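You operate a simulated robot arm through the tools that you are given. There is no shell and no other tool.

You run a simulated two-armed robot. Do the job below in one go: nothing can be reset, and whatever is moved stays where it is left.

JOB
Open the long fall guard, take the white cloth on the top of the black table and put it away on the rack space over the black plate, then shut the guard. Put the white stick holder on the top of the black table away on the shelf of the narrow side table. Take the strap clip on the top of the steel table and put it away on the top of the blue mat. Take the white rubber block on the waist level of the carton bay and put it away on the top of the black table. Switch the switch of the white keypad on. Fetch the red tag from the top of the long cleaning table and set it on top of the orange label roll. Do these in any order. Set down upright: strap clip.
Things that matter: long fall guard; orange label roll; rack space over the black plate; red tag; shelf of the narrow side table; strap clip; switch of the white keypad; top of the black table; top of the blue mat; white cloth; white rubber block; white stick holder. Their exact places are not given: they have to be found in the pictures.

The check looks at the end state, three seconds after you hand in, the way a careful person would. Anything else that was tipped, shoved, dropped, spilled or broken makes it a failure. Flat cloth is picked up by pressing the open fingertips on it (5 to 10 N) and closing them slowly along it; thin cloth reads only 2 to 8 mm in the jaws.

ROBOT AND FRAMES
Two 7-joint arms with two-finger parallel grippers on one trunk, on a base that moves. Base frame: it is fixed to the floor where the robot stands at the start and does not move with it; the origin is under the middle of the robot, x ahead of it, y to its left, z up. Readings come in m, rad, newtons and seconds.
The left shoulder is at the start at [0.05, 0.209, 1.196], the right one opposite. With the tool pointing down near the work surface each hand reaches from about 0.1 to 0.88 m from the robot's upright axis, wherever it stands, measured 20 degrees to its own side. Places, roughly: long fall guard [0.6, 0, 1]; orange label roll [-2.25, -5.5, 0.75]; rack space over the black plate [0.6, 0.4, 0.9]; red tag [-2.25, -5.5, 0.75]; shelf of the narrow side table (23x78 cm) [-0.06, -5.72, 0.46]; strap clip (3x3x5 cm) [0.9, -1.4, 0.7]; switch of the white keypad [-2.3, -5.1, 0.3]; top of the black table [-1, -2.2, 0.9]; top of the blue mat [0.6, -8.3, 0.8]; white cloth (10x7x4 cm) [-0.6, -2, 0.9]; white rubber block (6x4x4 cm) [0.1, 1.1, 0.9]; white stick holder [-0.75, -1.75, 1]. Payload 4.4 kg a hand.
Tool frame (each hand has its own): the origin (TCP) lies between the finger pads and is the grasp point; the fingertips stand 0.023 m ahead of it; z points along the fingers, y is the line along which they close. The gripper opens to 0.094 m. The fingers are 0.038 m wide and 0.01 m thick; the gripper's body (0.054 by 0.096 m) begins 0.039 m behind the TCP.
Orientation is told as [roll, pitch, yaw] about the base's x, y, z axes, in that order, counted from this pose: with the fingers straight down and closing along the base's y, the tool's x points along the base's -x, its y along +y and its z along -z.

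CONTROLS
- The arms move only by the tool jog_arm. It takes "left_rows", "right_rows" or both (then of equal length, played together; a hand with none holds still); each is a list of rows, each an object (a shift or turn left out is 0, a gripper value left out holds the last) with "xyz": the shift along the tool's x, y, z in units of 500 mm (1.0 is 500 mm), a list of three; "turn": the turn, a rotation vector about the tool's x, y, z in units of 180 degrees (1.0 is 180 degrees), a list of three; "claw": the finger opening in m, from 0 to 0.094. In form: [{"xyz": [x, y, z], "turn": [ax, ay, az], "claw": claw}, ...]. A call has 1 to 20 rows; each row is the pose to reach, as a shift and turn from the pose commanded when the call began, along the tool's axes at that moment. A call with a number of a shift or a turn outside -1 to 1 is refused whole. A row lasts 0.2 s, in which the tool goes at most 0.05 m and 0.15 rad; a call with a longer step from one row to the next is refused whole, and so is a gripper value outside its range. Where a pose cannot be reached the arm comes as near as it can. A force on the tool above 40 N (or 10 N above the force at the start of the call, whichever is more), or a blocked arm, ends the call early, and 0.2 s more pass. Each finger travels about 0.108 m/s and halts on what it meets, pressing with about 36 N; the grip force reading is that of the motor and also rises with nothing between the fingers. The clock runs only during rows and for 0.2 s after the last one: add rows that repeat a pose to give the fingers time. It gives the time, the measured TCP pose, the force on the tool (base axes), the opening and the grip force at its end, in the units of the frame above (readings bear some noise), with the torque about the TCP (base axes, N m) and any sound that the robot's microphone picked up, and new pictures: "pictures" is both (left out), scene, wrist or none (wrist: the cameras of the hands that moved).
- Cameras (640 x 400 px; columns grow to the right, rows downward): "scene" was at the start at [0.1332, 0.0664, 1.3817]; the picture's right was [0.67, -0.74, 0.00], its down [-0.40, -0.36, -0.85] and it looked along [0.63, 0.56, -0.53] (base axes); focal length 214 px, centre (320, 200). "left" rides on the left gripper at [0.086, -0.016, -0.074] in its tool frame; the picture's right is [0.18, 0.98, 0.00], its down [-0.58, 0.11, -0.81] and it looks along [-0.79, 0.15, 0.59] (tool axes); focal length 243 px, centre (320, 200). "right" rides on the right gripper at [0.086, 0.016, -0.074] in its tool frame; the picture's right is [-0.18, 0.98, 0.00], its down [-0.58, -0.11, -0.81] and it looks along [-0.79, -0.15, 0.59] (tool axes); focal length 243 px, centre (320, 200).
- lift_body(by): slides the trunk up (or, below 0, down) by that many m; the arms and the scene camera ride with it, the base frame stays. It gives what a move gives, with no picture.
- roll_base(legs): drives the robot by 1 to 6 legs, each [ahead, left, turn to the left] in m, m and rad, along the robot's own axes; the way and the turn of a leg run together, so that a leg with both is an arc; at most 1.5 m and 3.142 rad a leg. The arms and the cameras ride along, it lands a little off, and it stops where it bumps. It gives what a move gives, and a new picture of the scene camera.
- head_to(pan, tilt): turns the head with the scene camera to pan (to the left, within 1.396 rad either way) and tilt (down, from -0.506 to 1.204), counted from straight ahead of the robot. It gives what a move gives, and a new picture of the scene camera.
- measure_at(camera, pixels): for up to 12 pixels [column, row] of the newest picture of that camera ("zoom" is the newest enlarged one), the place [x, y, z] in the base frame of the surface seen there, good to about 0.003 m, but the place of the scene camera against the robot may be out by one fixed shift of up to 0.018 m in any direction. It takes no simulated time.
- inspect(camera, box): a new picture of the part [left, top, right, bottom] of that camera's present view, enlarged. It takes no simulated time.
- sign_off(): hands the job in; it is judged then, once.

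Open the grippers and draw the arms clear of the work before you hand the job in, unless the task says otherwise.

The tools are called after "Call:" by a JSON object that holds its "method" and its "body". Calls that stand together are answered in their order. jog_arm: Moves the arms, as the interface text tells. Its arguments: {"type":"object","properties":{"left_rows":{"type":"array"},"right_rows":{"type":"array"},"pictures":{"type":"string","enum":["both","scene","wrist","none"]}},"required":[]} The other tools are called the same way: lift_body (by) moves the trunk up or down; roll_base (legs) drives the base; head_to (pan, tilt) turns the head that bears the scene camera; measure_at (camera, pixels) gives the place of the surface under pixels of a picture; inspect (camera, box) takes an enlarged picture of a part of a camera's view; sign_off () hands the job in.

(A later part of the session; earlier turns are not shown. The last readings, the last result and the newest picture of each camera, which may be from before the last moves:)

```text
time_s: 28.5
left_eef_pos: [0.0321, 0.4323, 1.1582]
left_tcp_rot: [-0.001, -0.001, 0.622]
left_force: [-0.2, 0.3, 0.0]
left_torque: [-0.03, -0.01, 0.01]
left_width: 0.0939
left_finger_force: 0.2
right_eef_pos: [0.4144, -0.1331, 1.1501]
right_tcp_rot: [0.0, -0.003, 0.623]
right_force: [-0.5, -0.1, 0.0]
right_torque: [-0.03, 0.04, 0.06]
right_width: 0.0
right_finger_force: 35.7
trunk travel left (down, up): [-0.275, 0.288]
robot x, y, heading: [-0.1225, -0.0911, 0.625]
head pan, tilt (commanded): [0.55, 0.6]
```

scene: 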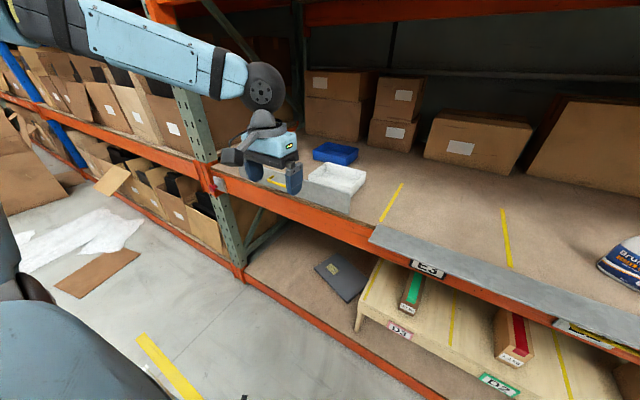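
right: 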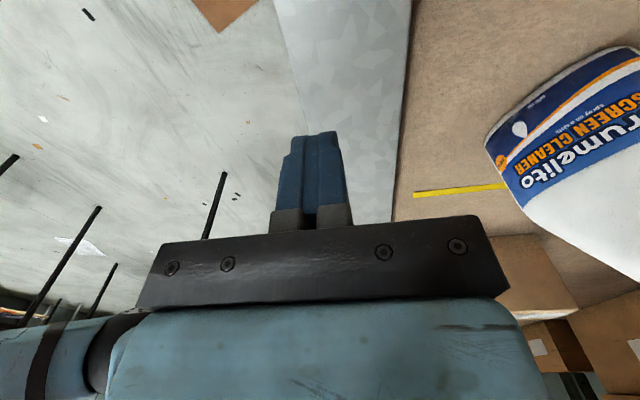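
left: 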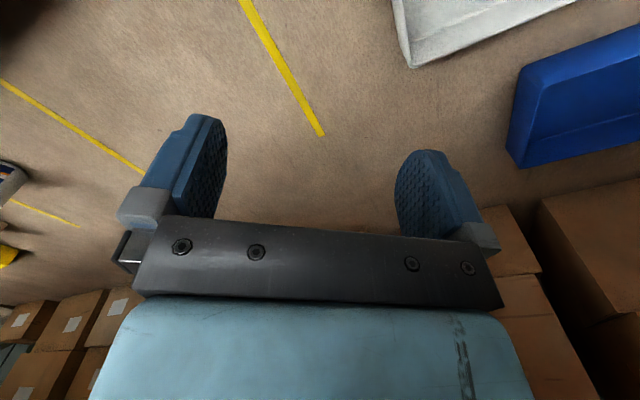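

Floor litter is more than a metre beyond where I need to stand. I strafe left 0.6 m and slightly ahead.

Call:
{"method": "roll_base", "body": {"legs": [[0, 0.6, 0], [0.08, 0, 0]]}}

Call:
{"method": "inspect", "body": {"camera": "left", "box": [0, 0, 640, 400]}}

```text
time_s: 34.9
left_eef_pos: [-0.254, 0.9681, 1.1568]
left_tcp_rot: [0.0, 0.0, 0.625]
left_force: [0.2, -0.3, 0.7]
left_torque: [0.0, -0.01, -0.05]
left_width: 0.0939
left_finger_force: 0.0
right_eef_pos: [0.1296, 0.4029, 1.1495]
right_tcp_rot: [0.001, -0.001, 0.626]
right_force: [0.7, 0.0, -0.5]
right_torque: [0.01, -0.03, 0.0]
right_width: 0.0
right_finger_force: 36.2
trunk travel left (down, up): [-0.275, 0.288]
robot x, y, heading: [-0.407, 0.4445, 0.626]
head pan, tilt (commanded): [0.55, 0.6]
```

scene: 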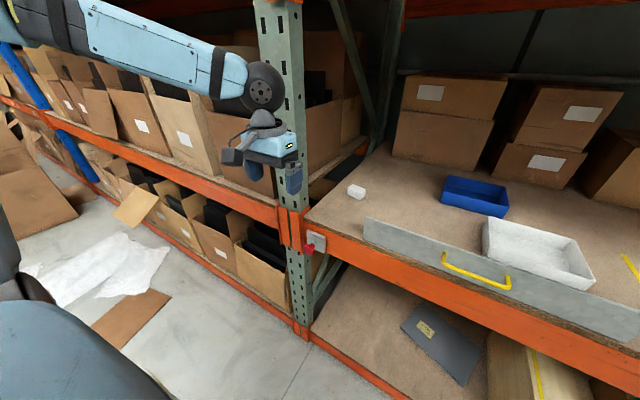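

```text
1.00 times, centred on (320, 200) of left (not enlarged: the box is as wide or as high as the picture)
```

zoom: 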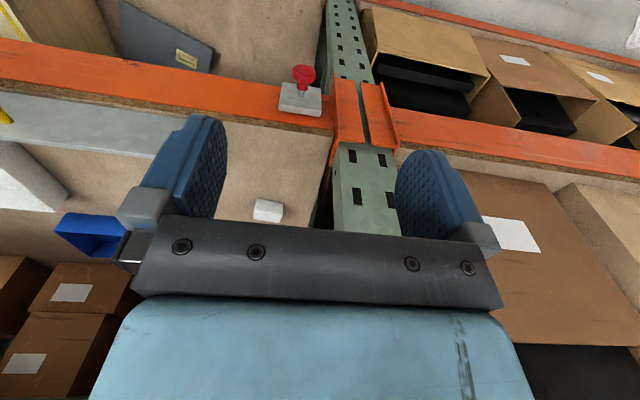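

The block is at (357,190) in the scene view. I measure it, the upright post's edge, and the block's corners in the left wrist view.

Call:
{"method": "measure_at", "body": {"camera": "scene", "pixels": [[350, 187], [357, 186], [363, 191], [357, 198], [300, 150], [304, 180], [300, 100], [310, 210], [366, 225]]}}

Call:
{"method": "measure_at", "body": {"camera": "left", "pixels": [[268, 205], [258, 210], [280, 208], [268, 218], [345, 170], [335, 200], [350, 220]]}}

Call:
{"method": "inspect", "body": {"camera": "scene", "box": [260, 140, 420, 240]}}

```text
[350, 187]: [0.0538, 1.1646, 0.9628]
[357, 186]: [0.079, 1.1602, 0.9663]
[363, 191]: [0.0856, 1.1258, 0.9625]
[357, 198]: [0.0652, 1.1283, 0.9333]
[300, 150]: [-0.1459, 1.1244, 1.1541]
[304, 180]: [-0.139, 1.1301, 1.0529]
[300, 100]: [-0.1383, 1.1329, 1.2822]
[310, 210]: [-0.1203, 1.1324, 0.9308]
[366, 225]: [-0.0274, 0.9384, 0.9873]
```

```text
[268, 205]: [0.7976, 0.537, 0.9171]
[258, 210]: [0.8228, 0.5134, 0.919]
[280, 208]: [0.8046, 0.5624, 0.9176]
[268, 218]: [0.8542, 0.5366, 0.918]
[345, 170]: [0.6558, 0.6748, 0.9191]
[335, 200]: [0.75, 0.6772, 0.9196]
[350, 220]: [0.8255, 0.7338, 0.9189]
```

```text
4.00 times, centred on (340, 190) of scene
```

zoom: 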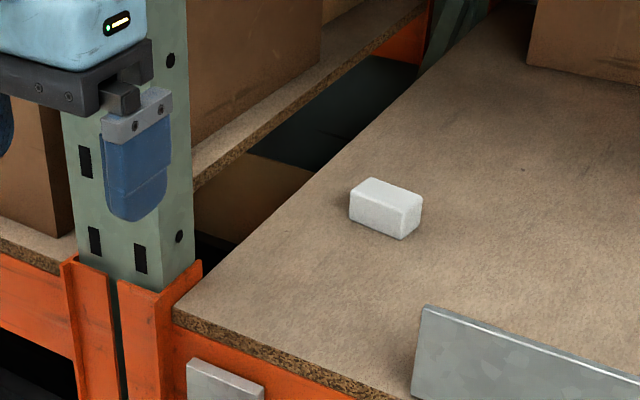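

The upright post (d≈-0.99) is close to the block's left, so the left elbow could foul it; the right arm has a clear way. I shift the base left 0.38 m (backing off while passing the post) so the block is in front of the right arm.

Call:
{"method": "roll_base", "body": {"legs": [[-0.08, 0, 0], [0, 0.38, 0], [0.08, 0, 0]]}}

Call:
{"method": "head_to", "body": {"pan": 0.0, "tilt": 0.6}}

```text
time_s: 40.2
left_eef_pos: [-0.4826, 1.281, 1.1571]
left_tcp_rot: [-0.001, 0.0, 0.627]
left_force: [1.2, 0.4, 0.6]
left_torque: [0.01, 0.01, -0.02]
left_width: 0.0941
left_finger_force: 0.0
right_eef_pos: [-0.0973, 0.7183, 1.1492]
right_tcp_rot: [0.0, -0.001, 0.627]
right_force: [0.4, -0.1, 0.3]
right_torque: [0.0, -0.03, 0.02]
right_width: 0.0
right_finger_force: 35.9
trunk travel left (down, up): [-0.275, 0.288]
robot x, y, heading: [-0.6362, 0.7596, 0.627]
head pan, tilt (commanded): [0.55, 0.6]
```

scene: 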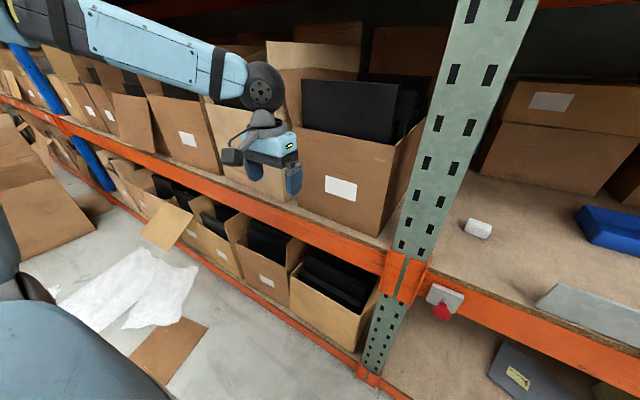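

```text
time_s: 41.2
left_eef_pos: [-0.4842, 1.2809, 1.1584]
left_tcp_rot: [-0.001, 0.0, 0.627]
left_force: [-0.1, 0.4, 0.8]
left_torque: [-0.04, 0.01, 0.01]
left_width: 0.094
left_finger_force: 0.1
right_eef_pos: [-0.0976, 0.7166, 1.1497]
right_tcp_rot: [-0.001, -0.002, 0.629]
right_force: [-0.3, 0.8, 0.1]
right_torque: [0.0, -0.03, 0.01]
right_width: 0.0
right_finger_force: 36.1
trunk travel left (down, up): [-0.275, 0.288]
robot x, y, heading: [-0.6346, 0.7603, 0.628]
head pan, tilt (commanded): [0.0, 0.6]
```

scene: 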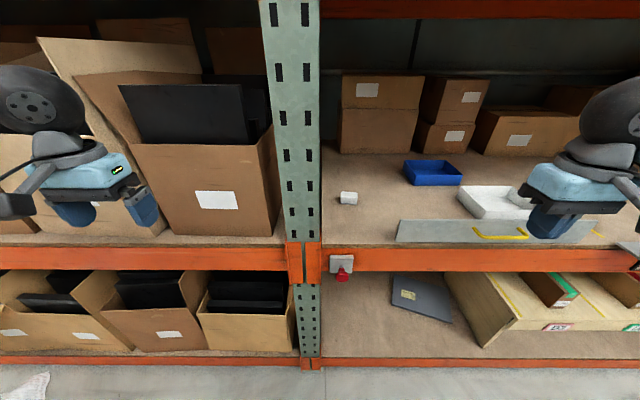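

The block is at (349,198), clear of the post. I enlarge it to get its corners and orientation.

Call:
{"method": "inspect", "body": {"camera": "scene", "box": [316, 178, 380, 218]}}

```text
10.00 times, centred on (348, 198) of scene
```

zoom: 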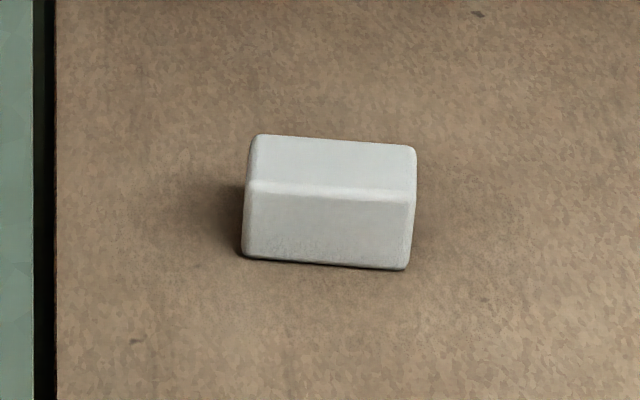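

Call:
{"method": "measure_at", "body": {"camera": "zoom", "pixels": [[258, 140], [410, 151], [408, 200], [252, 186], [332, 168], [330, 260], [400, 264], [248, 252], [330, 300], [500, 200]]}}

```text
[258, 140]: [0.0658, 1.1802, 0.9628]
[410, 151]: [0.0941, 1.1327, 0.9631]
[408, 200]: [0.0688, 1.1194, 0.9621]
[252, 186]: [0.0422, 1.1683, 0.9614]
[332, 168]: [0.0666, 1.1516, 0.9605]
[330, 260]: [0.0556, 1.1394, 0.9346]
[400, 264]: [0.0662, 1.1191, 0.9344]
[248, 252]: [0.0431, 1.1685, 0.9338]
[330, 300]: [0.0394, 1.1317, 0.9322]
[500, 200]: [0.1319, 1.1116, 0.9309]
```

Block top centre ≈(0.068,1.150) in the scene frame, its long axis ~5° off the rack line. I bring the right hand to a viewing spot in front of it with the gripper open.

Call:
{"method": "jog_arm", "body": {"right_rows": [{"xyz": [-0.05, 0.05, 0.01], "claw": 0.094}, {"xyz": [-0.11, 0.1, 0.025], "turn": [0, 0, 0.0286]}, {"xyz": [-0.17, 0.155, 0.04], "turn": [0, 0, 0.0286]}, {"xyz": [-0.23, 0.21, 0.05], "turn": [0, 0, 0.0286]}, {"xyz": [-0.29, 0.265, 0.06], "turn": [0, 0, 0.0286]}, {"xyz": [-0.35, 0.32, 0.08], "turn": [0, 0, 0.0286]}, {"xyz": [-0.41, 0.37, 0.09], "turn": [0, 0, 0.0286]}, {"xyz": [-0.4634, 0.4214, 0.1], "turn": [0, 0, 0.0286]}, {"xyz": [-0.4634, 0.4214, 0.1], "turn": [0, 0, 0.0286]}]}}

```text
time_s: 43.2
left_eef_pos: [-0.4835, 1.2794, 1.1582]
left_tcp_rot: [0.0, -0.001, 0.627]
left_force: [1.3, 0.1, 0.0]
left_torque: [-0.02, 0.01, 0.01]
left_width: 0.0941
left_finger_force: 0.0
right_eef_pos: [-0.0362, 1.0233, 1.0999]
right_tcp_rot: [0.001, -0.004, 0.539]
right_force: [-0.8, -0.1, -0.5]
right_torque: [-0.04, 0.02, -0.02]
right_width: 0.0941
right_finger_force: 0.1
trunk travel left (down, up): [-0.275, 0.288]
robot x, y, heading: [-0.6304, 0.763, 0.632]
head pan, tilt (commanded): [0.0, 0.6]
```

scene: 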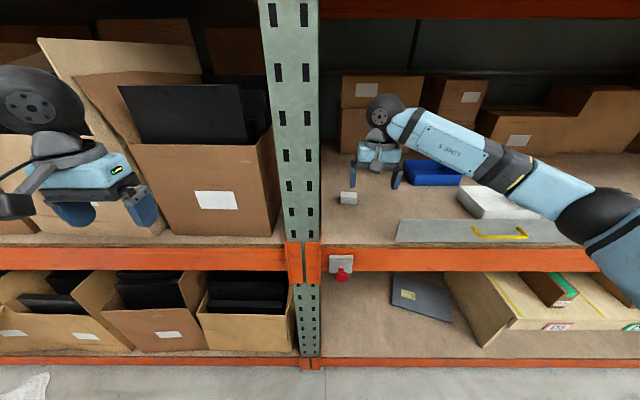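
right: 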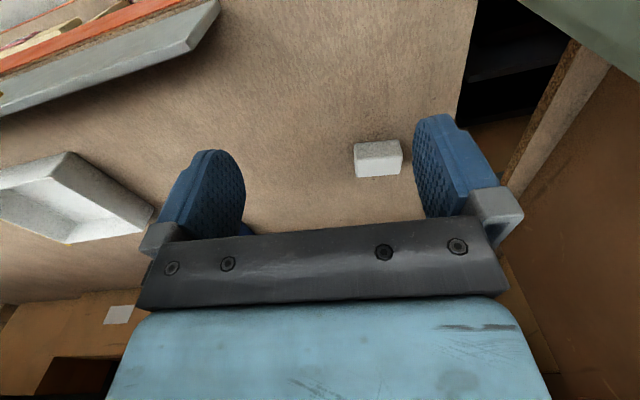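

The wrist view shows the block at (378,160). I enlarge and measure it in this accurate camera.

Call:
{"method": "inspect", "body": {"camera": "right", "box": [330, 120, 426, 180]}}

```text
6.67 times, centred on (378, 150) of right
```

zoom: 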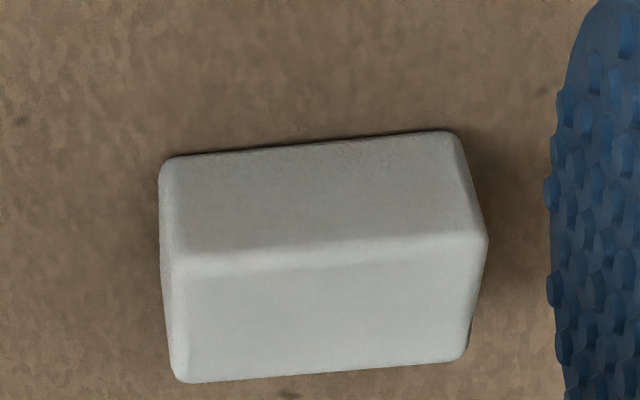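

Call:
{"method": "measure_at", "body": {"camera": "zoom", "pixels": [[182, 262], [478, 240], [188, 375], [462, 355], [330, 300], [172, 165], [445, 138], [310, 200], [60, 200], [300, 80]]}}

```text
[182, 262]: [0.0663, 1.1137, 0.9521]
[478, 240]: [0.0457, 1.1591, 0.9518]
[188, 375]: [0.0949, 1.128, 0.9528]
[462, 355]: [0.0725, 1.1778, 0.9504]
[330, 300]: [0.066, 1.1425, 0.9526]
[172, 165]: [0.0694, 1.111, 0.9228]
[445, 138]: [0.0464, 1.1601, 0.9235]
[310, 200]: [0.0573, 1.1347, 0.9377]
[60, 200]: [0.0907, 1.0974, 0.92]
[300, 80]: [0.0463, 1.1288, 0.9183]
```

Top corners give centre (0.070,1.145), long axis at 114°, top z 0.952, shelf 0.919. I turn the last 0.115 rad, move over it and go down to TCP z 0.946.

Call:
{"method": "jog_arm", "body": {"right_rows": [{"xyz": [-0.077, 0.025, 0.03], "turn": [0, 0, 0.01]}, {"xyz": [-0.154, 0.05, 0.07], "turn": [0, 0, 0.02]}, {"xyz": [-0.23, 0.075, 0.11], "turn": [0, 0, 0.03]}, {"xyz": [-0.3066, 0.0996, 0.14], "turn": [0, 0, 0.0366]}, {"xyz": [-0.3066, 0.0996, 0.2], "turn": [0, 0, 0.0366]}, {"xyz": [-0.3066, 0.0996, 0.26], "turn": [0, 0, 0.0366]}, {"xyz": [-0.3066, 0.0996, 0.3], "turn": [0, 0, 0.0366]}, {"xyz": [-0.3066, 0.0996, 0.3078], "turn": [0, 0, 0.0366]}, {"xyz": [-0.3066, 0.0996, 0.3078], "turn": [0, 0, 0.0366]}]}}

```text
time_s: 45.2
left_eef_pos: [-0.4839, 1.2813, 1.1583]
left_tcp_rot: [-0.002, -0.001, 0.628]
left_force: [0.7, -0.5, 0.6]
left_torque: [-0.01, -0.01, 0.01]
left_width: 0.094
left_finger_force: 0.0
right_eef_pos: [0.0715, 1.1444, 0.9462]
right_tcp_rot: [0.002, 0.0, 0.422]
right_force: [-0.4, -0.3, -0.3]
right_torque: [0.02, 0.0, -0.02]
right_width: 0.0941
right_finger_force: 0.1
trunk travel left (down, up): [-0.275, 0.288]
robot x, y, heading: [-0.6329, 0.7617, 0.63]
head pan, tilt (commanded): [0.0, 0.6]
```

scene: 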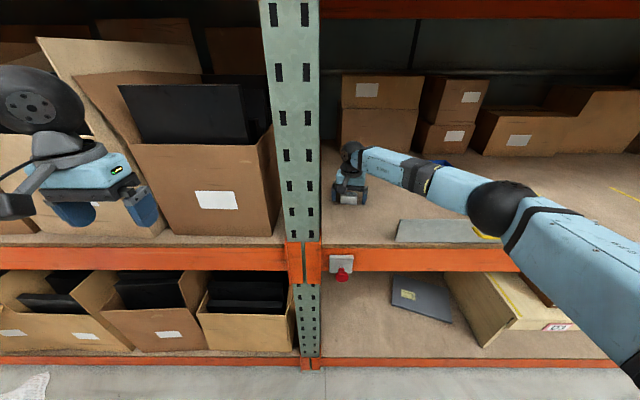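
right: 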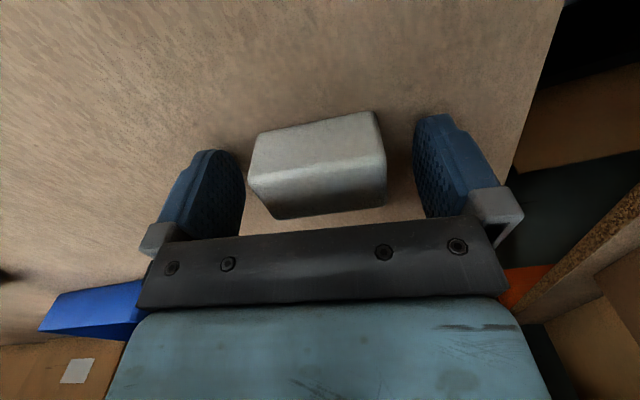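

The block sits between the fingers. I close slowly, then lift straight up.

Call:
{"method": "jog_arm", "body": {"right_rows": [{"claw": 0.07}, {"claw": 0.05}, {"claw": 0.03}, {"claw": 0.03}, {"claw": 0.02}, {"xyz": [0, 0, -0.04], "claw": 0.02}, {"xyz": [0, 0, -0.12]}, {"xyz": [0, 0, -0.2]}, {"xyz": [0, 0, -0.28]}, {"xyz": [0, 0, -0.36]}]}}

```text
time_s: 47.4
left_eef_pos: [-0.485, 1.2805, 1.1561]
left_tcp_rot: [-0.001, -0.002, 0.628]
left_force: [-0.4, -0.5, 0.6]
left_torque: [0.02, 0.01, 0.02]
left_width: 0.0941
left_finger_force: 0.1
right_eef_pos: [0.0711, 1.1472, 1.1302]
right_tcp_rot: [0.0, 0.0, 0.424]
right_force: [-0.3, 0.3, -0.1]
right_torque: [0.01, -0.01, 0.02]
right_width: 0.0605
right_finger_force: 35.7
trunk travel left (down, up): [-0.275, 0.288]
robot x, y, heading: [-0.6315, 0.7612, 0.625]
head pan, tilt (commanded): [0.0, 0.6]
```

scene: 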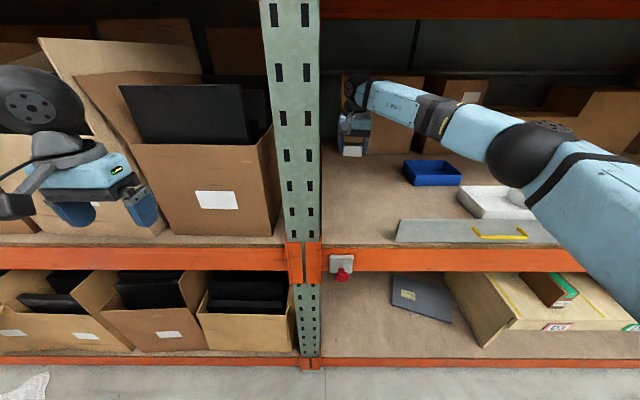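
right: 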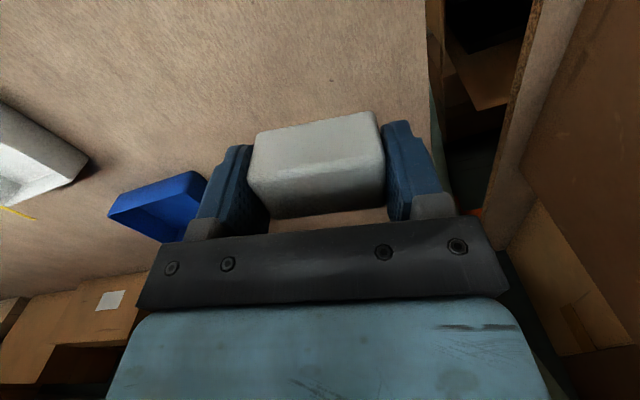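

The block is held (60 mm). I draw the hand back to a travel pose.

Call:
{"method": "jog_arm", "body": {"right_rows": [{"xyz": [0.075, -0.05, 0], "turn": [0, 0, -0.01]}, {"xyz": [0.15, -0.1, 0], "turn": [0, 0, -0.02]}, {"xyz": [0.225, -0.15, 0], "turn": [0, 0, -0.03]}, {"xyz": [0.3, -0.2, 0], "turn": [0, 0, -0.04]}, {"xyz": [0.375, -0.25, 0], "turn": [0, 0, -0.05]}, {"xyz": [0.45, -0.3, 0], "turn": [0, 0, -0.06]}, {"xyz": [0.525, -0.35, 0], "turn": [0, 0, -0.0646]}, {"xyz": [0.6, -0.405, 0], "turn": [0, 0, -0.0646]}, {"xyz": [0.672, -0.455, 0], "turn": [0, 0, -0.0646]}], "pictures": "scene"}}

```text
time_s: 49.4
left_eef_pos: [-0.4858, 1.2792, 1.1583]
left_tcp_rot: [0.001, 0.0, 0.627]
left_force: [0.4, 1.4, -0.6]
left_torque: [-0.02, 0.01, 0.01]
left_width: 0.0942
left_finger_force: 0.1
right_eef_pos: [-0.1435, 0.7994, 1.1284]
right_tcp_rot: [-0.001, -0.005, 0.623]
right_force: [0.7, -0.7, -1.0]
right_torque: [0.01, -0.03, 0.0]
right_width: 0.0601
right_finger_force: 36.0
trunk travel left (down, up): [-0.275, 0.288]
robot x, y, heading: [-0.6328, 0.7603, 0.629]
head pan, tilt (commanded): [0.0, 0.6]
```

scene: 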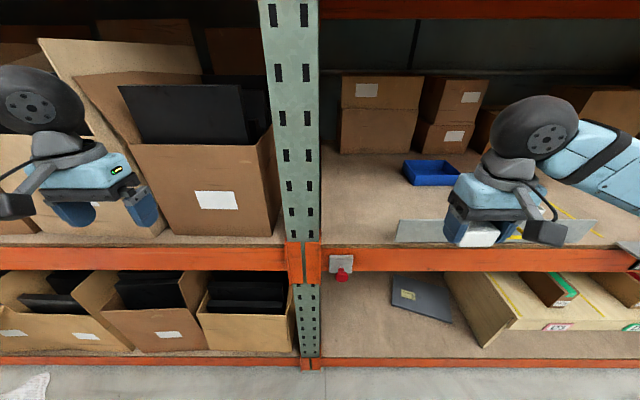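

Block is held at (475,232) in view. I back off from the rack 0.3 m and turn right toward the black table side, then look.

Call:
{"method": "roll_base", "body": {"legs": [[-0.3, 0, 0], [0, 0, -1.2]]}}

Call:
{"method": "head_to", "body": {"pan": -0.9, "tilt": 0.4}}

```text
time_s: 51.0
left_eef_pos: [-0.6456, 1.1618, 1.1584]
left_tcp_rot: [0.0, -0.003, 0.623]
left_force: [0.0, 0.7, 0.0]
left_torque: [0.01, 0.02, 0.01]
left_width: 0.0942
left_finger_force: 0.0
right_eef_pos: [-0.3059, 0.6809, 1.1278]
right_tcp_rot: [0.0, -0.004, 0.62]
right_force: [0.3, 0.3, -0.6]
right_torque: [0.03, 0.0, -0.02]
right_width: 0.0595
right_finger_force: 36.0
trunk travel left (down, up): [-0.275, 0.288]
robot x, y, heading: [-0.7983, 0.6438, 0.624]
head pan, tilt (commanded): [0.0, 0.6]
stopped in leg 1: the robot was blocked; the commanded pose is now the measured one
```

scene: 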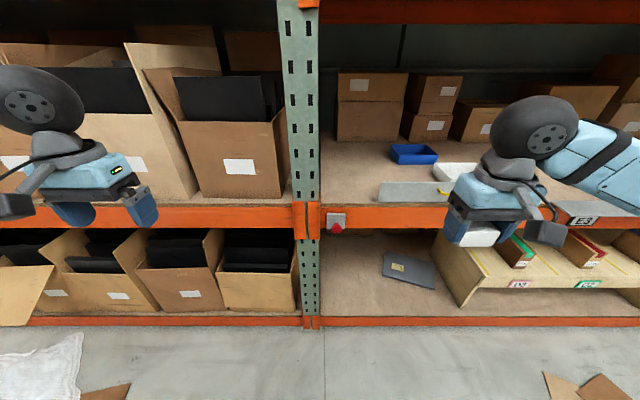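

```text
time_s: 52.2
left_eef_pos: [-0.6441, 1.1617, 1.1574]
left_tcp_rot: [0.0, 0.001, 0.624]
left_force: [-0.4, 0.4, 0.0]
left_torque: [-0.01, 0.0, -0.02]
left_width: 0.094
left_finger_force: 0.0
right_eef_pos: [-0.3048, 0.6815, 1.1278]
right_tcp_rot: [-0.001, -0.001, 0.624]
right_force: [0.2, -0.3, -1.0]
right_torque: [0.03, -0.04, -0.01]
right_width: 0.0594
right_finger_force: 36.2
trunk travel left (down, up): [-0.275, 0.288]
robot x, y, heading: [-0.7979, 0.6416, 0.626]
head pan, tilt (commanded): [-0.901, 0.4]
```

scene: 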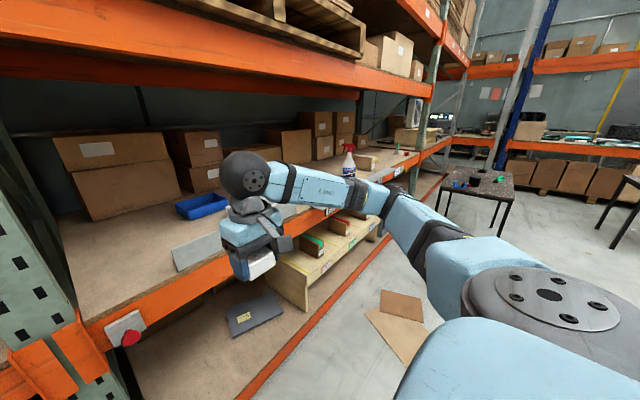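

The base was blocked after 0.2 m of backing; something stands behind it. I look as far back as possible on both sides.

Call:
{"method": "head_to", "body": {"pan": -1.39, "tilt": 0.45}}

Call:
{"method": "head_to", "body": {"pan": 1.39, "tilt": 0.6}}

```text
time_s: 53.1
left_eef_pos: [-0.6439, 1.1618, 1.157]
left_tcp_rot: [-0.001, 0.0, 0.622]
left_force: [0.3, 0.4, 0.2]
left_torque: [-0.01, 0.0, -0.02]
left_width: 0.0943
left_finger_force: 0.0
right_eef_pos: [-0.3047, 0.6812, 1.128]
right_tcp_rot: [0.0, -0.001, 0.625]
right_force: [-1.1, 0.5, -0.9]
right_torque: [0.03, 0.0, -0.02]
right_width: 0.0591
right_finger_force: 35.8
trunk travel left (down, up): [-0.275, 0.288]
robot x, y, heading: [-0.795, 0.6415, 0.63]
head pan, tilt (commanded): [-1.389, 0.45]
```

scene: 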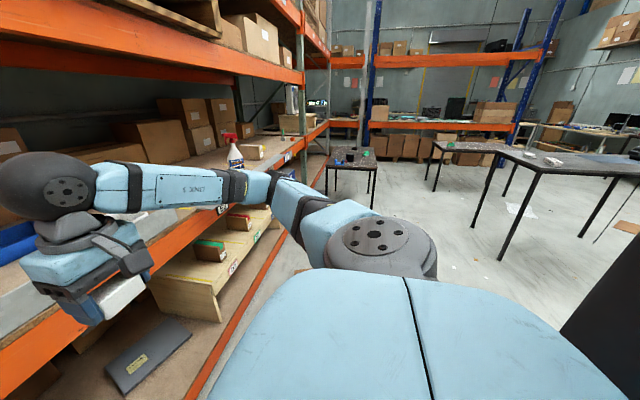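

```text
time_s: 55.6
left_eef_pos: [-0.6446, 1.1622, 1.1572]
left_tcp_rot: [-0.001, 0.0, 0.625]
left_force: [-0.4, 0.2, -1.0]
left_torque: [-0.03, -0.01, -0.02]
left_width: 0.0941
left_finger_force: 0.0
right_eef_pos: [-0.3053, 0.6819, 1.1281]
right_tcp_rot: [-0.001, -0.002, 0.623]
right_force: [0.3, 0.4, 1.0]
right_torque: [-0.01, 0.0, -0.04]
right_width: 0.0592
right_finger_force: 35.7
trunk travel left (down, up): [-0.275, 0.288]
robot x, y, heading: [-0.7996, 0.6458, 0.622]
head pan, tilt (commanded): [1.389, 0.6]
```

scene: 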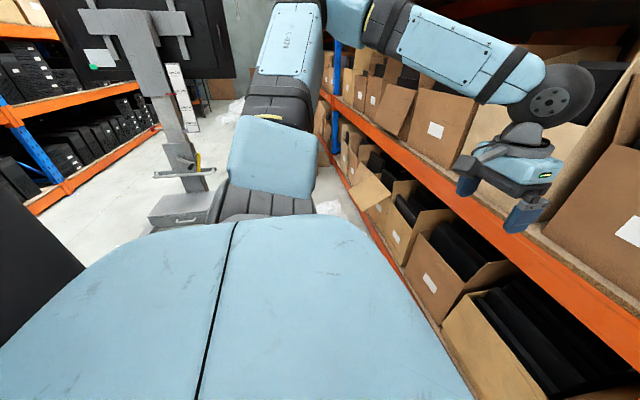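

A monitor stand with a box at its foot stands at (175,180), left and behind. I measure where it is.

Call:
{"method": "measure_at", "body": {"camera": "scene", "pixels": [[180, 200], [210, 200], [155, 215], [190, 150], [150, 50], [185, 225], [215, 215], [80, 80], [150, 260], [40, 240]]}}

Call:
{"method": "inspect", "body": {"camera": "scene", "box": [0, 0, 320, 240]}}

```text
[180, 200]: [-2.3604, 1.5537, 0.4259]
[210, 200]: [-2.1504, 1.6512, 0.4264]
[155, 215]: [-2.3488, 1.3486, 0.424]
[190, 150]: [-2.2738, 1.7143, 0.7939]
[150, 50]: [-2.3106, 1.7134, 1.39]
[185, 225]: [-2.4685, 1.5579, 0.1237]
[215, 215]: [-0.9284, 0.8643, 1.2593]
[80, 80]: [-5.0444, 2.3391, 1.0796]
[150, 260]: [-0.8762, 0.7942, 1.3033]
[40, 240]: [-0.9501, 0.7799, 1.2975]
```

```text
1.67 times, centred on (160, 120) of scene
```

zoom: 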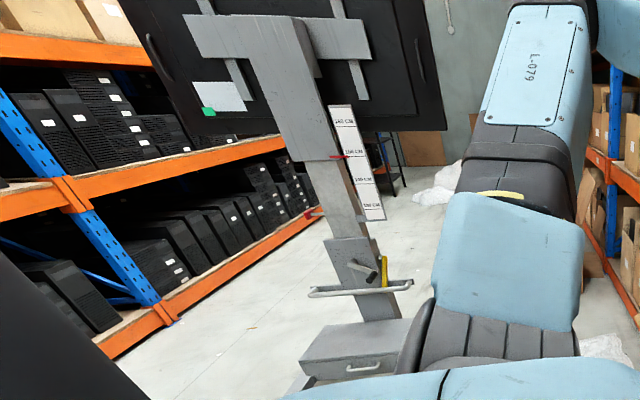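

The stand is 1.6 m away, so the blocker is hidden right behind. I return along the known clear strip: a bit ahead, then strafe right 0.9 m to near the start place.

Call:
{"method": "roll_base", "body": {"legs": [[0.1, 0, 0], [0, -0.9, 0], [0, 0, -0.8]]}}

Call:
{"method": "head_to", "body": {"pan": -1.39, "tilt": 0.5}}

```text
time_s: 66.7
left_eef_pos: [0.2883, 0.2129, 1.1581]
left_tcp_rot: [0.0, 0.0, -0.198]
left_force: [-0.2, -0.2, -0.3]
left_torque: [0.01, -0.05, 0.01]
left_width: 0.0941
left_finger_force: 0.0
right_eef_pos: [0.168, -0.3635, 1.1287]
right_tcp_rot: [-0.002, -0.003, -0.199]
right_force: [-0.3, 0.1, -1.0]
right_torque: [0.01, -0.01, -0.01]
right_width: 0.0593
right_finger_force: 36.0
trunk travel left (down, up): [-0.275, 0.288]
robot x, y, heading: [-0.1957, -0.03, -0.199]
head pan, tilt (commanded): [1.389, 0.6]
```

scene: 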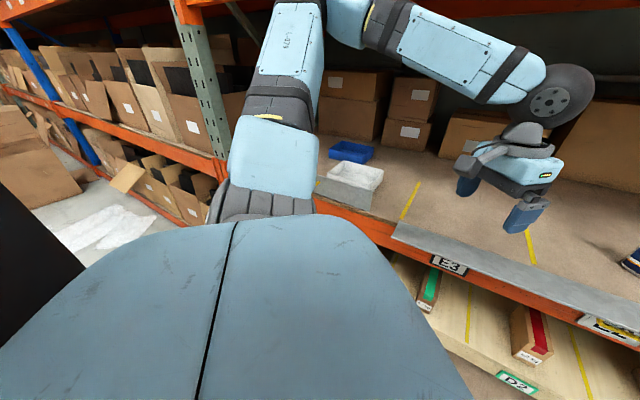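

```text
time_s: 69.2
left_eef_pos: [0.2883, 0.2124, 1.1572]
left_tcp_rot: [0.0, -0.001, -0.199]
left_force: [-0.3, -0.8, 0.7]
left_torque: [0.02, 0.02, -0.01]
left_width: 0.0939
left_finger_force: 0.2
right_eef_pos: [0.1674, -0.3633, 1.1289]
right_tcp_rot: [0.001, -0.001, -0.198]
right_force: [0.3, -0.5, -0.7]
right_torque: [0.02, 0.0, -0.02]
right_width: 0.059
right_finger_force: 36.0
trunk travel left (down, up): [-0.275, 0.288]
robot x, y, heading: [-0.1962, -0.0271, -0.195]
head pan, tilt (commanded): [-1.389, 0.499]
```

scene: 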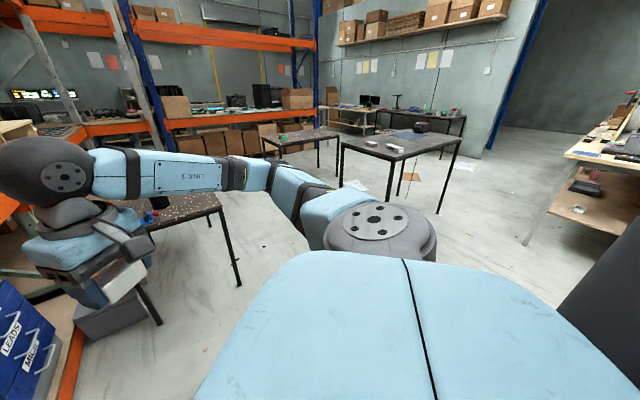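

Now a wooden workbench shows at (590,160) behind-right — probably what blocked me. I measure it and the black table's edges for the drive.

Call:
{"method": "measure_at", "body": {"camera": "scene", "pixels": [[570, 155], [530, 240], [636, 165], [600, 150], [340, 145], [392, 162], [461, 140], [405, 130], [374, 141], [391, 145], [525, 245], [270, 140]]}}

Call:
{"method": "inspect", "body": {"camera": "scene", "box": [320, 90, 480, 190]}}

```text
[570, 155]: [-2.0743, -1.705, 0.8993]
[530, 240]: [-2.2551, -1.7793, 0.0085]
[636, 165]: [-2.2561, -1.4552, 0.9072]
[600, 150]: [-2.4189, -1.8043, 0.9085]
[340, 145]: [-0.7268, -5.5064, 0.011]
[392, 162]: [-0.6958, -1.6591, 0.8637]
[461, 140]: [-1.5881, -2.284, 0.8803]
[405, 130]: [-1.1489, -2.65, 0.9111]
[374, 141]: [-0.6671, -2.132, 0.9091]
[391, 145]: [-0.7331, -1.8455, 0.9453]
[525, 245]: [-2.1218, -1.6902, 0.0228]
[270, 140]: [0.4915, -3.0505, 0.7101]
```

```text
4.00 times, centred on (400, 140) of scene
```

zoom: 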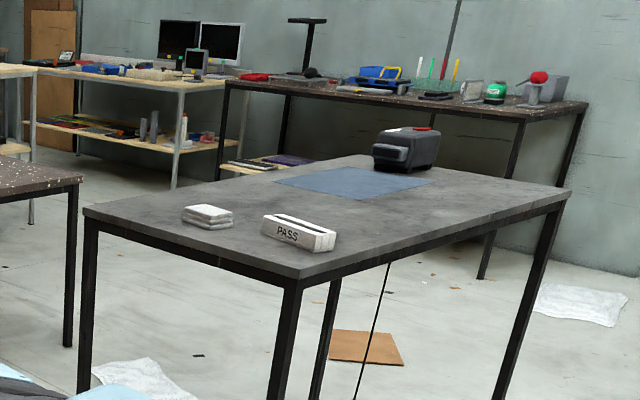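

The enlarged view shows the black table's corners at zoom (85,212), (300,275), (568,195). I measure these and the two items on it.

Call:
{"method": "measure_at", "body": {"camera": "zoom", "pixels": [[92, 212], [298, 270], [562, 194], [360, 158], [207, 211], [186, 214], [230, 218], [275, 225], [325, 242], [300, 240], [200, 230], [350, 185]]}}

```text
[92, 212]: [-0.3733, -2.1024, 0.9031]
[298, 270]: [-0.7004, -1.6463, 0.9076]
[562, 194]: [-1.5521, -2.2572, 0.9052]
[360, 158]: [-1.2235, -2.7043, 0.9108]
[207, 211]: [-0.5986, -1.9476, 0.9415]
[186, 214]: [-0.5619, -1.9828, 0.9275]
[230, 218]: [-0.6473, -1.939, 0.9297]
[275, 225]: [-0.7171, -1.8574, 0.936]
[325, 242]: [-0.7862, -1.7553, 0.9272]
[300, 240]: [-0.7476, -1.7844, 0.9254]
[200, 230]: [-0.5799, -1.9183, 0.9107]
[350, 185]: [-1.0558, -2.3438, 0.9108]
```

The table spans n -1.53 to -2.58, d 0.93 to 1.49, aligned with the rack; both items are near its short edge facing the rack. I measure the speckled table's legs and corners to make sure the driving lane is clear.

Call:
{"method": "measure_at", "body": {"camera": "scene", "pixels": [[240, 286], [157, 322], [220, 203], [150, 228], [180, 205], [209, 226], [100, 320], [265, 180], [300, 300], [200, 330]]}}

Call:
{"method": "inspect", "body": {"camera": "scene", "box": [80, 150, 320, 300]}}

```text
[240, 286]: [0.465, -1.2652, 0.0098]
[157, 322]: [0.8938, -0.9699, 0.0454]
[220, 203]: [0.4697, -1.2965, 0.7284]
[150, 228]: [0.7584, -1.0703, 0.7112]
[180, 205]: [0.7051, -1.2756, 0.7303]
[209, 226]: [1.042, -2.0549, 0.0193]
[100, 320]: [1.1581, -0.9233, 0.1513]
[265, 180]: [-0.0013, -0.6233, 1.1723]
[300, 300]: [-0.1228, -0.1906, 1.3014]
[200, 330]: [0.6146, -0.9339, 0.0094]
```

```text
2.67 times, centred on (200, 225) of scene
```

zoom: 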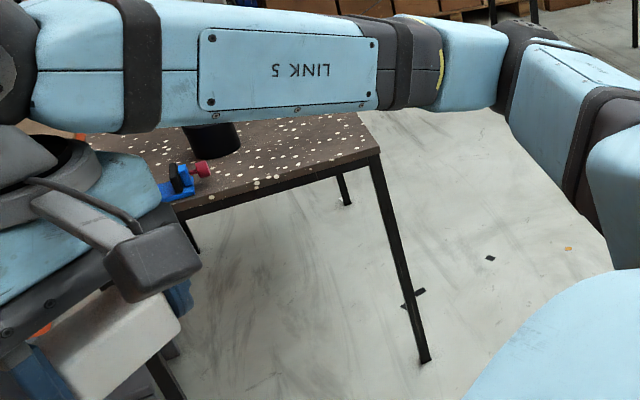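

The speckled table's nearest corner is at (0.465,-1.28); a lane to (-0.2,-1.44) is clear. I turn to face -y, drive 1.15 m, and turn to face the black table's short edge.

Call:
{"method": "roll_base", "body": {"legs": [[0, 0, -1.374], [1.15, 0, 0], [0, 0, -0.948]]}}

Call:
{"method": "head_to", "body": {"pan": 0.0, "tilt": 0.75}}

```text
time_s: 80.8
left_eef_pos: [-0.3348, -1.7046, 1.1567]
left_tcp_rot: [-0.001, -0.001, -2.495]
left_force: [-0.2, -0.1, 0.3]
left_torque: [-0.03, 0.01, 0.03]
left_width: 0.0941
left_finger_force: 0.0
right_eef_pos: [-0.6856, -1.2314, 1.1281]
right_tcp_rot: [0.0, -0.002, -2.496]
right_force: [0.1, 1.1, -0.1]
right_torque: [-0.02, 0.03, 0.0]
right_width: 0.059
right_finger_force: 35.8
trunk travel left (down, up): [-0.275, 0.288]
robot x, y, heading: [-0.1971, -1.1822, -2.492]
head pan, tilt (commanded): [-1.389, 0.499]
```

scene: 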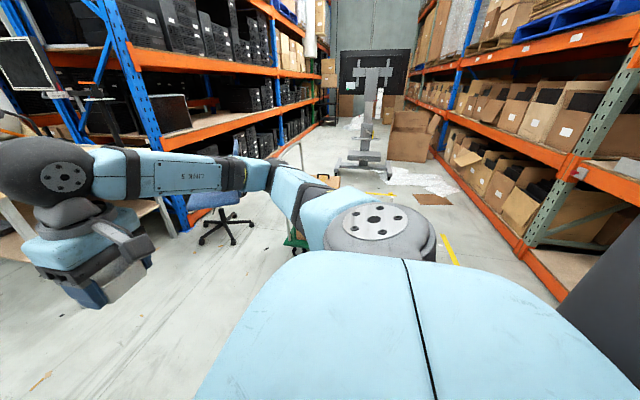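

```text
time_s: 82.3
left_eef_pos: [-0.3354, -1.7046, 1.1584]
left_tcp_rot: [0.0, 0.001, -2.495]
left_force: [-0.4, 0.1, 0.6]
left_torque: [0.01, -0.03, 0.0]
left_width: 0.0942
left_finger_force: 0.0
right_eef_pos: [-0.6867, -1.2323, 1.1281]
right_tcp_rot: [-0.001, 0.0, -2.497]
right_force: [-0.2, 0.2, -1.0]
right_torque: [0.01, 0.0, -0.04]
right_width: 0.0596
right_finger_force: 35.8
trunk travel left (down, up): [-0.275, 0.288]
robot x, y, heading: [-0.1986, -1.1794, -2.486]
head pan, tilt (commanded): [0.0, 0.75]
```

scene: 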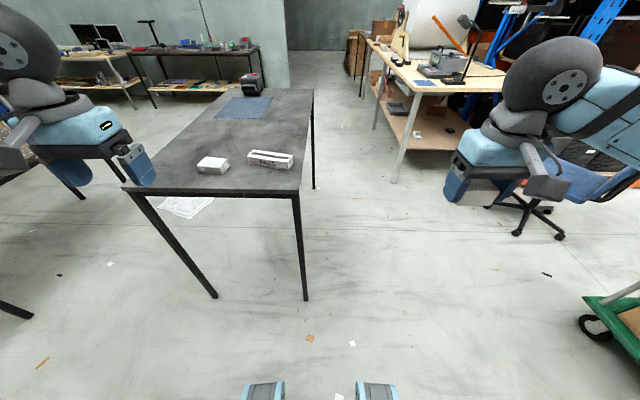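

I'm facing the black table; the cloth is at (213,165) and the PASS holder at (270,158). I measure my own base's front feet at (262,388) and (375,388), the green trolley and the items.

Call:
{"method": "measure_at", "body": {"camera": "scene", "pixels": [[262, 385], [375, 385], [590, 300], [605, 305], [213, 163], [270, 158], [125, 190], [298, 193], [313, 92], [232, 92], [240, 110], [590, 335]]}}

Call:
{"method": "inspect", "body": {"camera": "scene", "box": [100, 60, 340, 210]}}

```text
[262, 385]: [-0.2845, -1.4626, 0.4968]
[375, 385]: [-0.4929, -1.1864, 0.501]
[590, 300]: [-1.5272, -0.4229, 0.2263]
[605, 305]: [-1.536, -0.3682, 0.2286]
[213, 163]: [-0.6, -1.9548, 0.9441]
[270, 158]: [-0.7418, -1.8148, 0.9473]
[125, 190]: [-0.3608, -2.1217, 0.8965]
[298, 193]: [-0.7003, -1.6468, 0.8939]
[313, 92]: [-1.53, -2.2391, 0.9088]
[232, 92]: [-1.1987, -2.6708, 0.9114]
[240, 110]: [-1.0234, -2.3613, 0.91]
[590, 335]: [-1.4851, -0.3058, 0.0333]
```

```text
2.67 times, centred on (220, 135) of scene
```

zoom: 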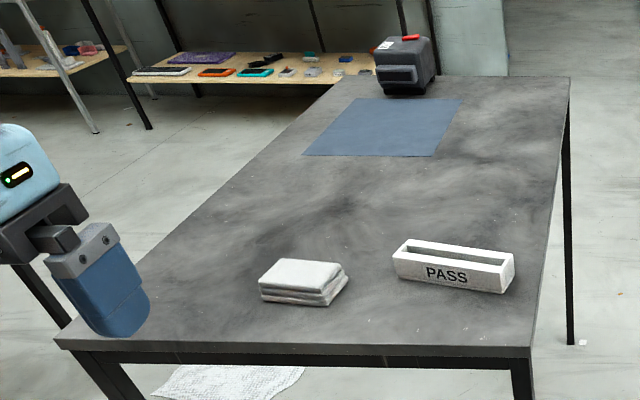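

My base front reaches ~0.24 m ahead. I move up: 0.2 m left and 0.17 m ahead so both items are within easy reach.

Call:
{"method": "roll_base", "body": {"legs": [[0, 0.2, -0.032], [0.17, 0, 0]]}}

Call:
{"method": "inspect", "body": {"camera": "right", "box": [0, 0, 640, 400]}}

```text
time_s: 85.8
left_eef_pos: [-0.3719, -1.9581, 1.1577]
left_tcp_rot: [0.001, 0.0, -2.527]
left_force: [-0.4, -0.2, -0.6]
left_torque: [0.0, 0.02, -0.01]
left_width: 0.094
left_finger_force: 0.1
right_eef_pos: [-0.7093, -1.4747, 1.1285]
right_tcp_rot: [0.001, -0.001, -2.526]
right_force: [-0.2, 0.1, -0.7]
right_torque: [-0.03, -0.04, 0.01]
right_width: 0.0592
right_finger_force: 36.6
trunk travel left (down, up): [-0.275, 0.288]
robot x, y, heading: [-0.2149, -1.4411, -2.527]
head pan, tilt (commanded): [0.0, 0.75]
```

scene: 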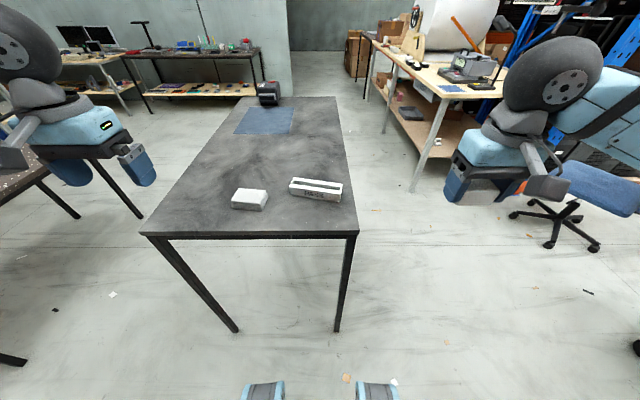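

```text
1.00 times, centred on (320, 200) of right (not enlarged: the box is as wide or as high as the picture)
```

zoom: 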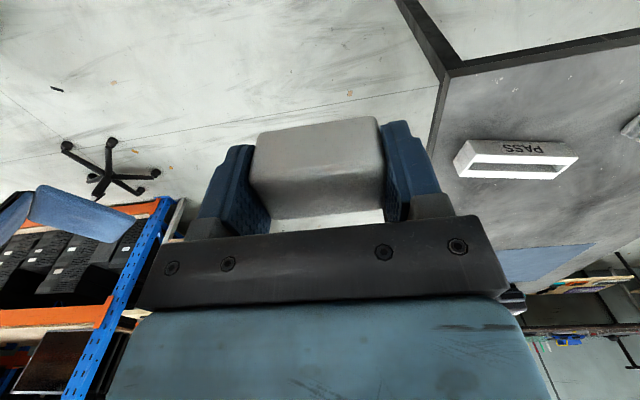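

Robot at n≈-1.01, d≈1.05. I carry the block to a hover over the free spot behind the holder, at (-0.845,-1.910).

Call:
{"method": "jog_arm", "body": {"right_rows": [{"xyz": [-0.0725, 0.0555, 0]}, {"xyz": [-0.145, 0.111, 0]}, {"xyz": [-0.2175, 0.166, 0]}, {"xyz": [-0.29, 0.222, 0]}, {"xyz": [-0.3625, 0.277, 0]}, {"xyz": [-0.435, 0.333, 0]}, {"xyz": [-0.5075, 0.388, 0]}, {"xyz": [-0.58, 0.444, 0]}, {"xyz": [-0.6525, 0.499, 0]}, {"xyz": [-0.725, 0.5546, 0]}, {"xyz": [-0.725, 0.5546, 0]}]}}

```text
time_s: 88.2
left_eef_pos: [-0.3744, -1.9568, 1.1581]
left_tcp_rot: [0.001, 0.0, -2.529]
left_force: [-0.5, 0.8, 1.2]
left_torque: [0.01, 0.01, 0.03]
left_width: 0.0938
left_finger_force: 0.0
right_eef_pos: [-0.8473, -1.9076, 1.1284]
right_tcp_rot: [0.001, -0.003, -2.529]
right_force: [-0.2, 0.4, 0.0]
right_torque: [-0.01, -0.03, 0.01]
right_width: 0.0594
right_finger_force: 35.4
trunk travel left (down, up): [-0.275, 0.288]
robot x, y, heading: [-0.2128, -1.4398, -2.526]
head pan, tilt (commanded): [0.0, 0.75]
```

scene: 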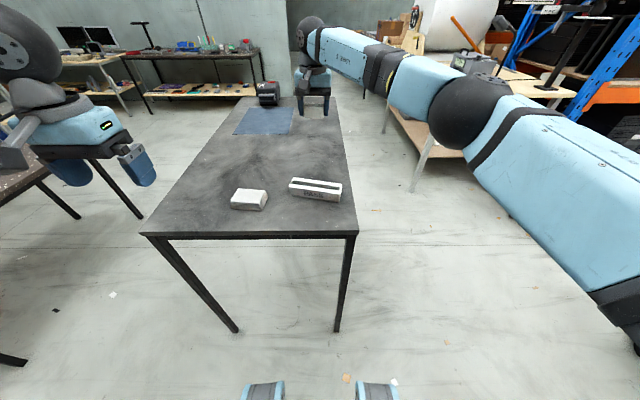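
right: 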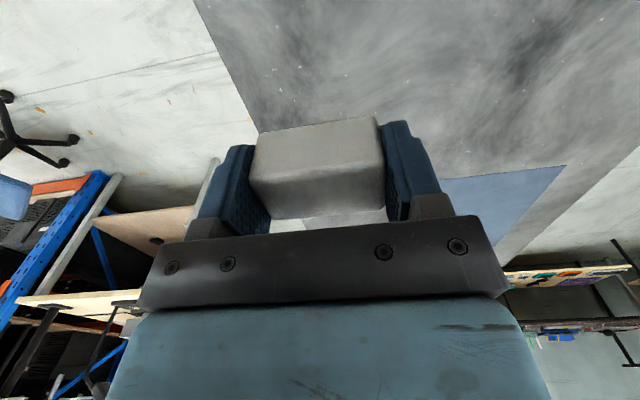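

The spot under the hand is clear table (around (320,20) in the wrist view). I measure the table height there.

Call:
{"method": "measure_at", "body": {"camera": "right", "pixels": [[320, 15], [320, 60], [280, 20], [360, 20], [400, 60], [210, 30], [470, 190]]}}

```text
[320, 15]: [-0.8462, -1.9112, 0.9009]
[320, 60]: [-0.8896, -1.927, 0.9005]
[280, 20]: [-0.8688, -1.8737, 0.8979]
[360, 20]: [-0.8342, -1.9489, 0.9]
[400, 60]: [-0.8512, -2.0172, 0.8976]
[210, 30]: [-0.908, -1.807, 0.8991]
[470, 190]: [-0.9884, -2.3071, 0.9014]
```

Table top is z 0.900 here, so the block rests when the TCP is at 0.927. I lower it to 0.929, watching the force.

Call:
{"method": "jog_arm", "body": {"right_rows": [{"xyz": [0, 0, 0.08]}, {"xyz": [0, 0, 0.16]}, {"xyz": [0, 0, 0.24]}, {"xyz": [0, 0, 0.32]}, {"xyz": [0, 0, 0.36]}, {"xyz": [0, 0, 0.385]}, {"xyz": [0, 0, 0.399]}, {"xyz": [0, 0, 0.399]}]}}

```text
time_s: 90.0
left_eef_pos: [-0.3714, -1.9576, 1.1583]
left_tcp_rot: [-0.001, 0.0, -2.526]
left_force: [-0.6, -0.1, 0.4]
left_torque: [0.02, -0.01, 0.01]
left_width: 0.0941
left_finger_force: 0.0
right_eef_pos: [-0.845, -1.9093, 0.9282]
right_tcp_rot: [0.002, -0.002, -2.526]
right_force: [0.2, 0.1, -0.1]
right_torque: [0.01, 0.0, 0.0]
right_width: 0.0593
right_finger_force: 36.0
trunk travel left (down, up): [-0.275, 0.288]
robot x, y, heading: [-0.218, -1.4391, -2.522]
head pan, tilt (commanded): [0.0, 0.75]
```

scene: 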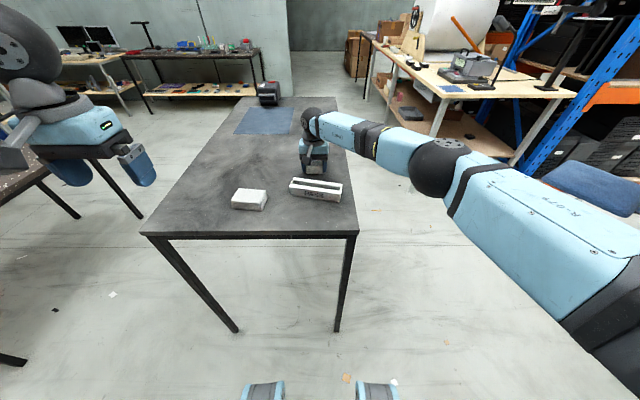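
right: 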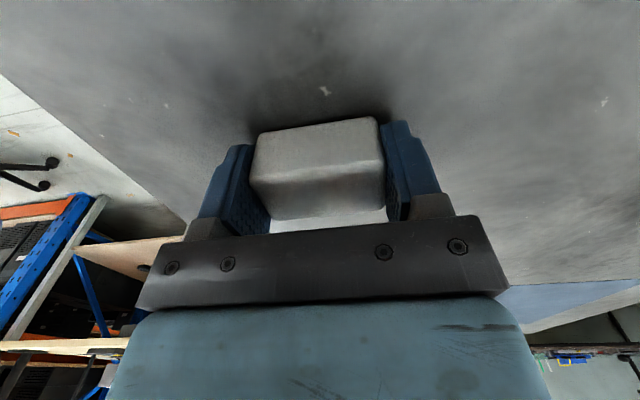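

No contact force yet at 0.928. I lower 2.5 mm more in small steps.

Call:
{"method": "jog_arm", "body": {"right_rows": [{"xyz": [0, 0, 0.002]}, {"xyz": [0, 0, 0.004]}, {"xyz": [0, 0, 0.005]}, {"xyz": [0, 0, 0.005]}], "pictures": "none"}}

```text
time_s: 91.0
left_eef_pos: [-0.3732, -1.9587, 1.1582]
left_tcp_rot: [0.0, -0.001, -2.526]
left_force: [-0.3, 0.2, 0.4]
left_torque: [-0.01, 0.0, -0.05]
left_width: 0.0938
left_finger_force: 0.0
right_eef_pos: [-0.8453, -1.9109, 0.9265]
right_tcp_rot: [0.001, -0.003, -2.528]
right_force: [0.8, -0.1, -1.6]
right_torque: [0.04, 0.01, 0.01]
right_width: 0.0591
right_finger_force: 36.1
trunk travel left (down, up): [-0.275, 0.288]
robot x, y, heading: [-0.2179, -1.4402, -2.524]
head pan, tilt (commanded): [0.0, 0.75]
```

Still nearly free; one more 1.5 mm, then open the fingers and let the block rest.

Call:
{"method": "jog_arm", "body": {"right_rows": [{"xyz": [0, 0, 0.002]}, {"xyz": [0, 0, 0.003]}, {"xyz": [0, 0, 0.003]}, {"xyz": [0, 0, 0.003], "claw": 0.066}, {"xyz": [0, 0, 0.003], "claw": 0.075}, {"xyz": [0, 0, 0.003], "claw": 0.085}, {"xyz": [0, 0, 0.003], "claw": 0.092}, {"xyz": [0, 0, 0.003], "claw": 0.092}]}}

```text
time_s: 92.8
left_eef_pos: [-0.3719, -1.9589, 1.1587]
left_tcp_rot: [0.001, 0.0, -2.527]
left_force: [-0.7, 0.8, 0.0]
left_torque: [0.06, -0.02, 0.0]
left_width: 0.0942
left_finger_force: 0.1
right_eef_pos: [-0.846, -1.9092, 0.9256]
right_tcp_rot: [0.0, -0.003, -2.527]
right_force: [0.5, -0.4, -0.5]
right_torque: [-0.02, 0.01, -0.02]
right_width: 0.092
right_finger_force: 0.1
trunk travel left (down, up): [-0.275, 0.288]
robot x, y, heading: [-0.2131, -1.4377, -2.524]
head pan, tilt (commanded): [0.0, 0.75]
```

scene: 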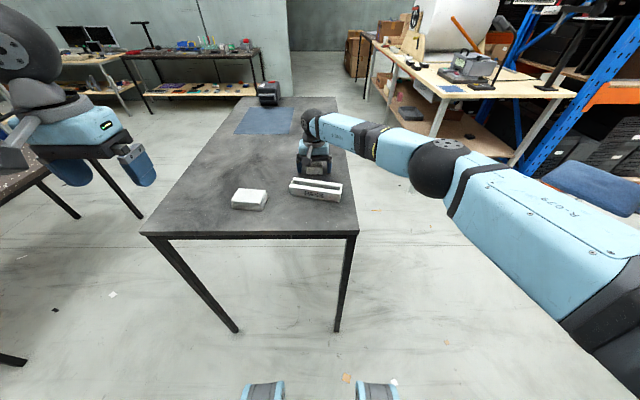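
right: 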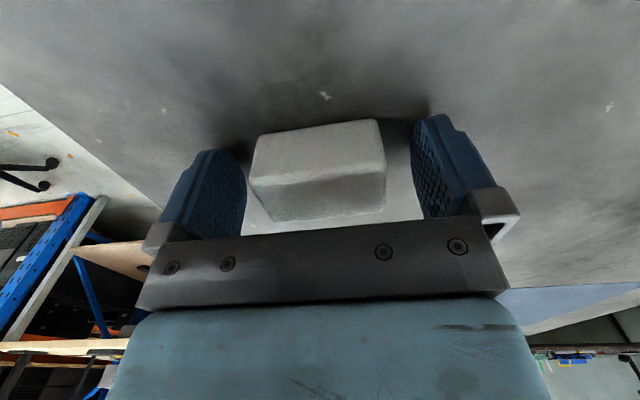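

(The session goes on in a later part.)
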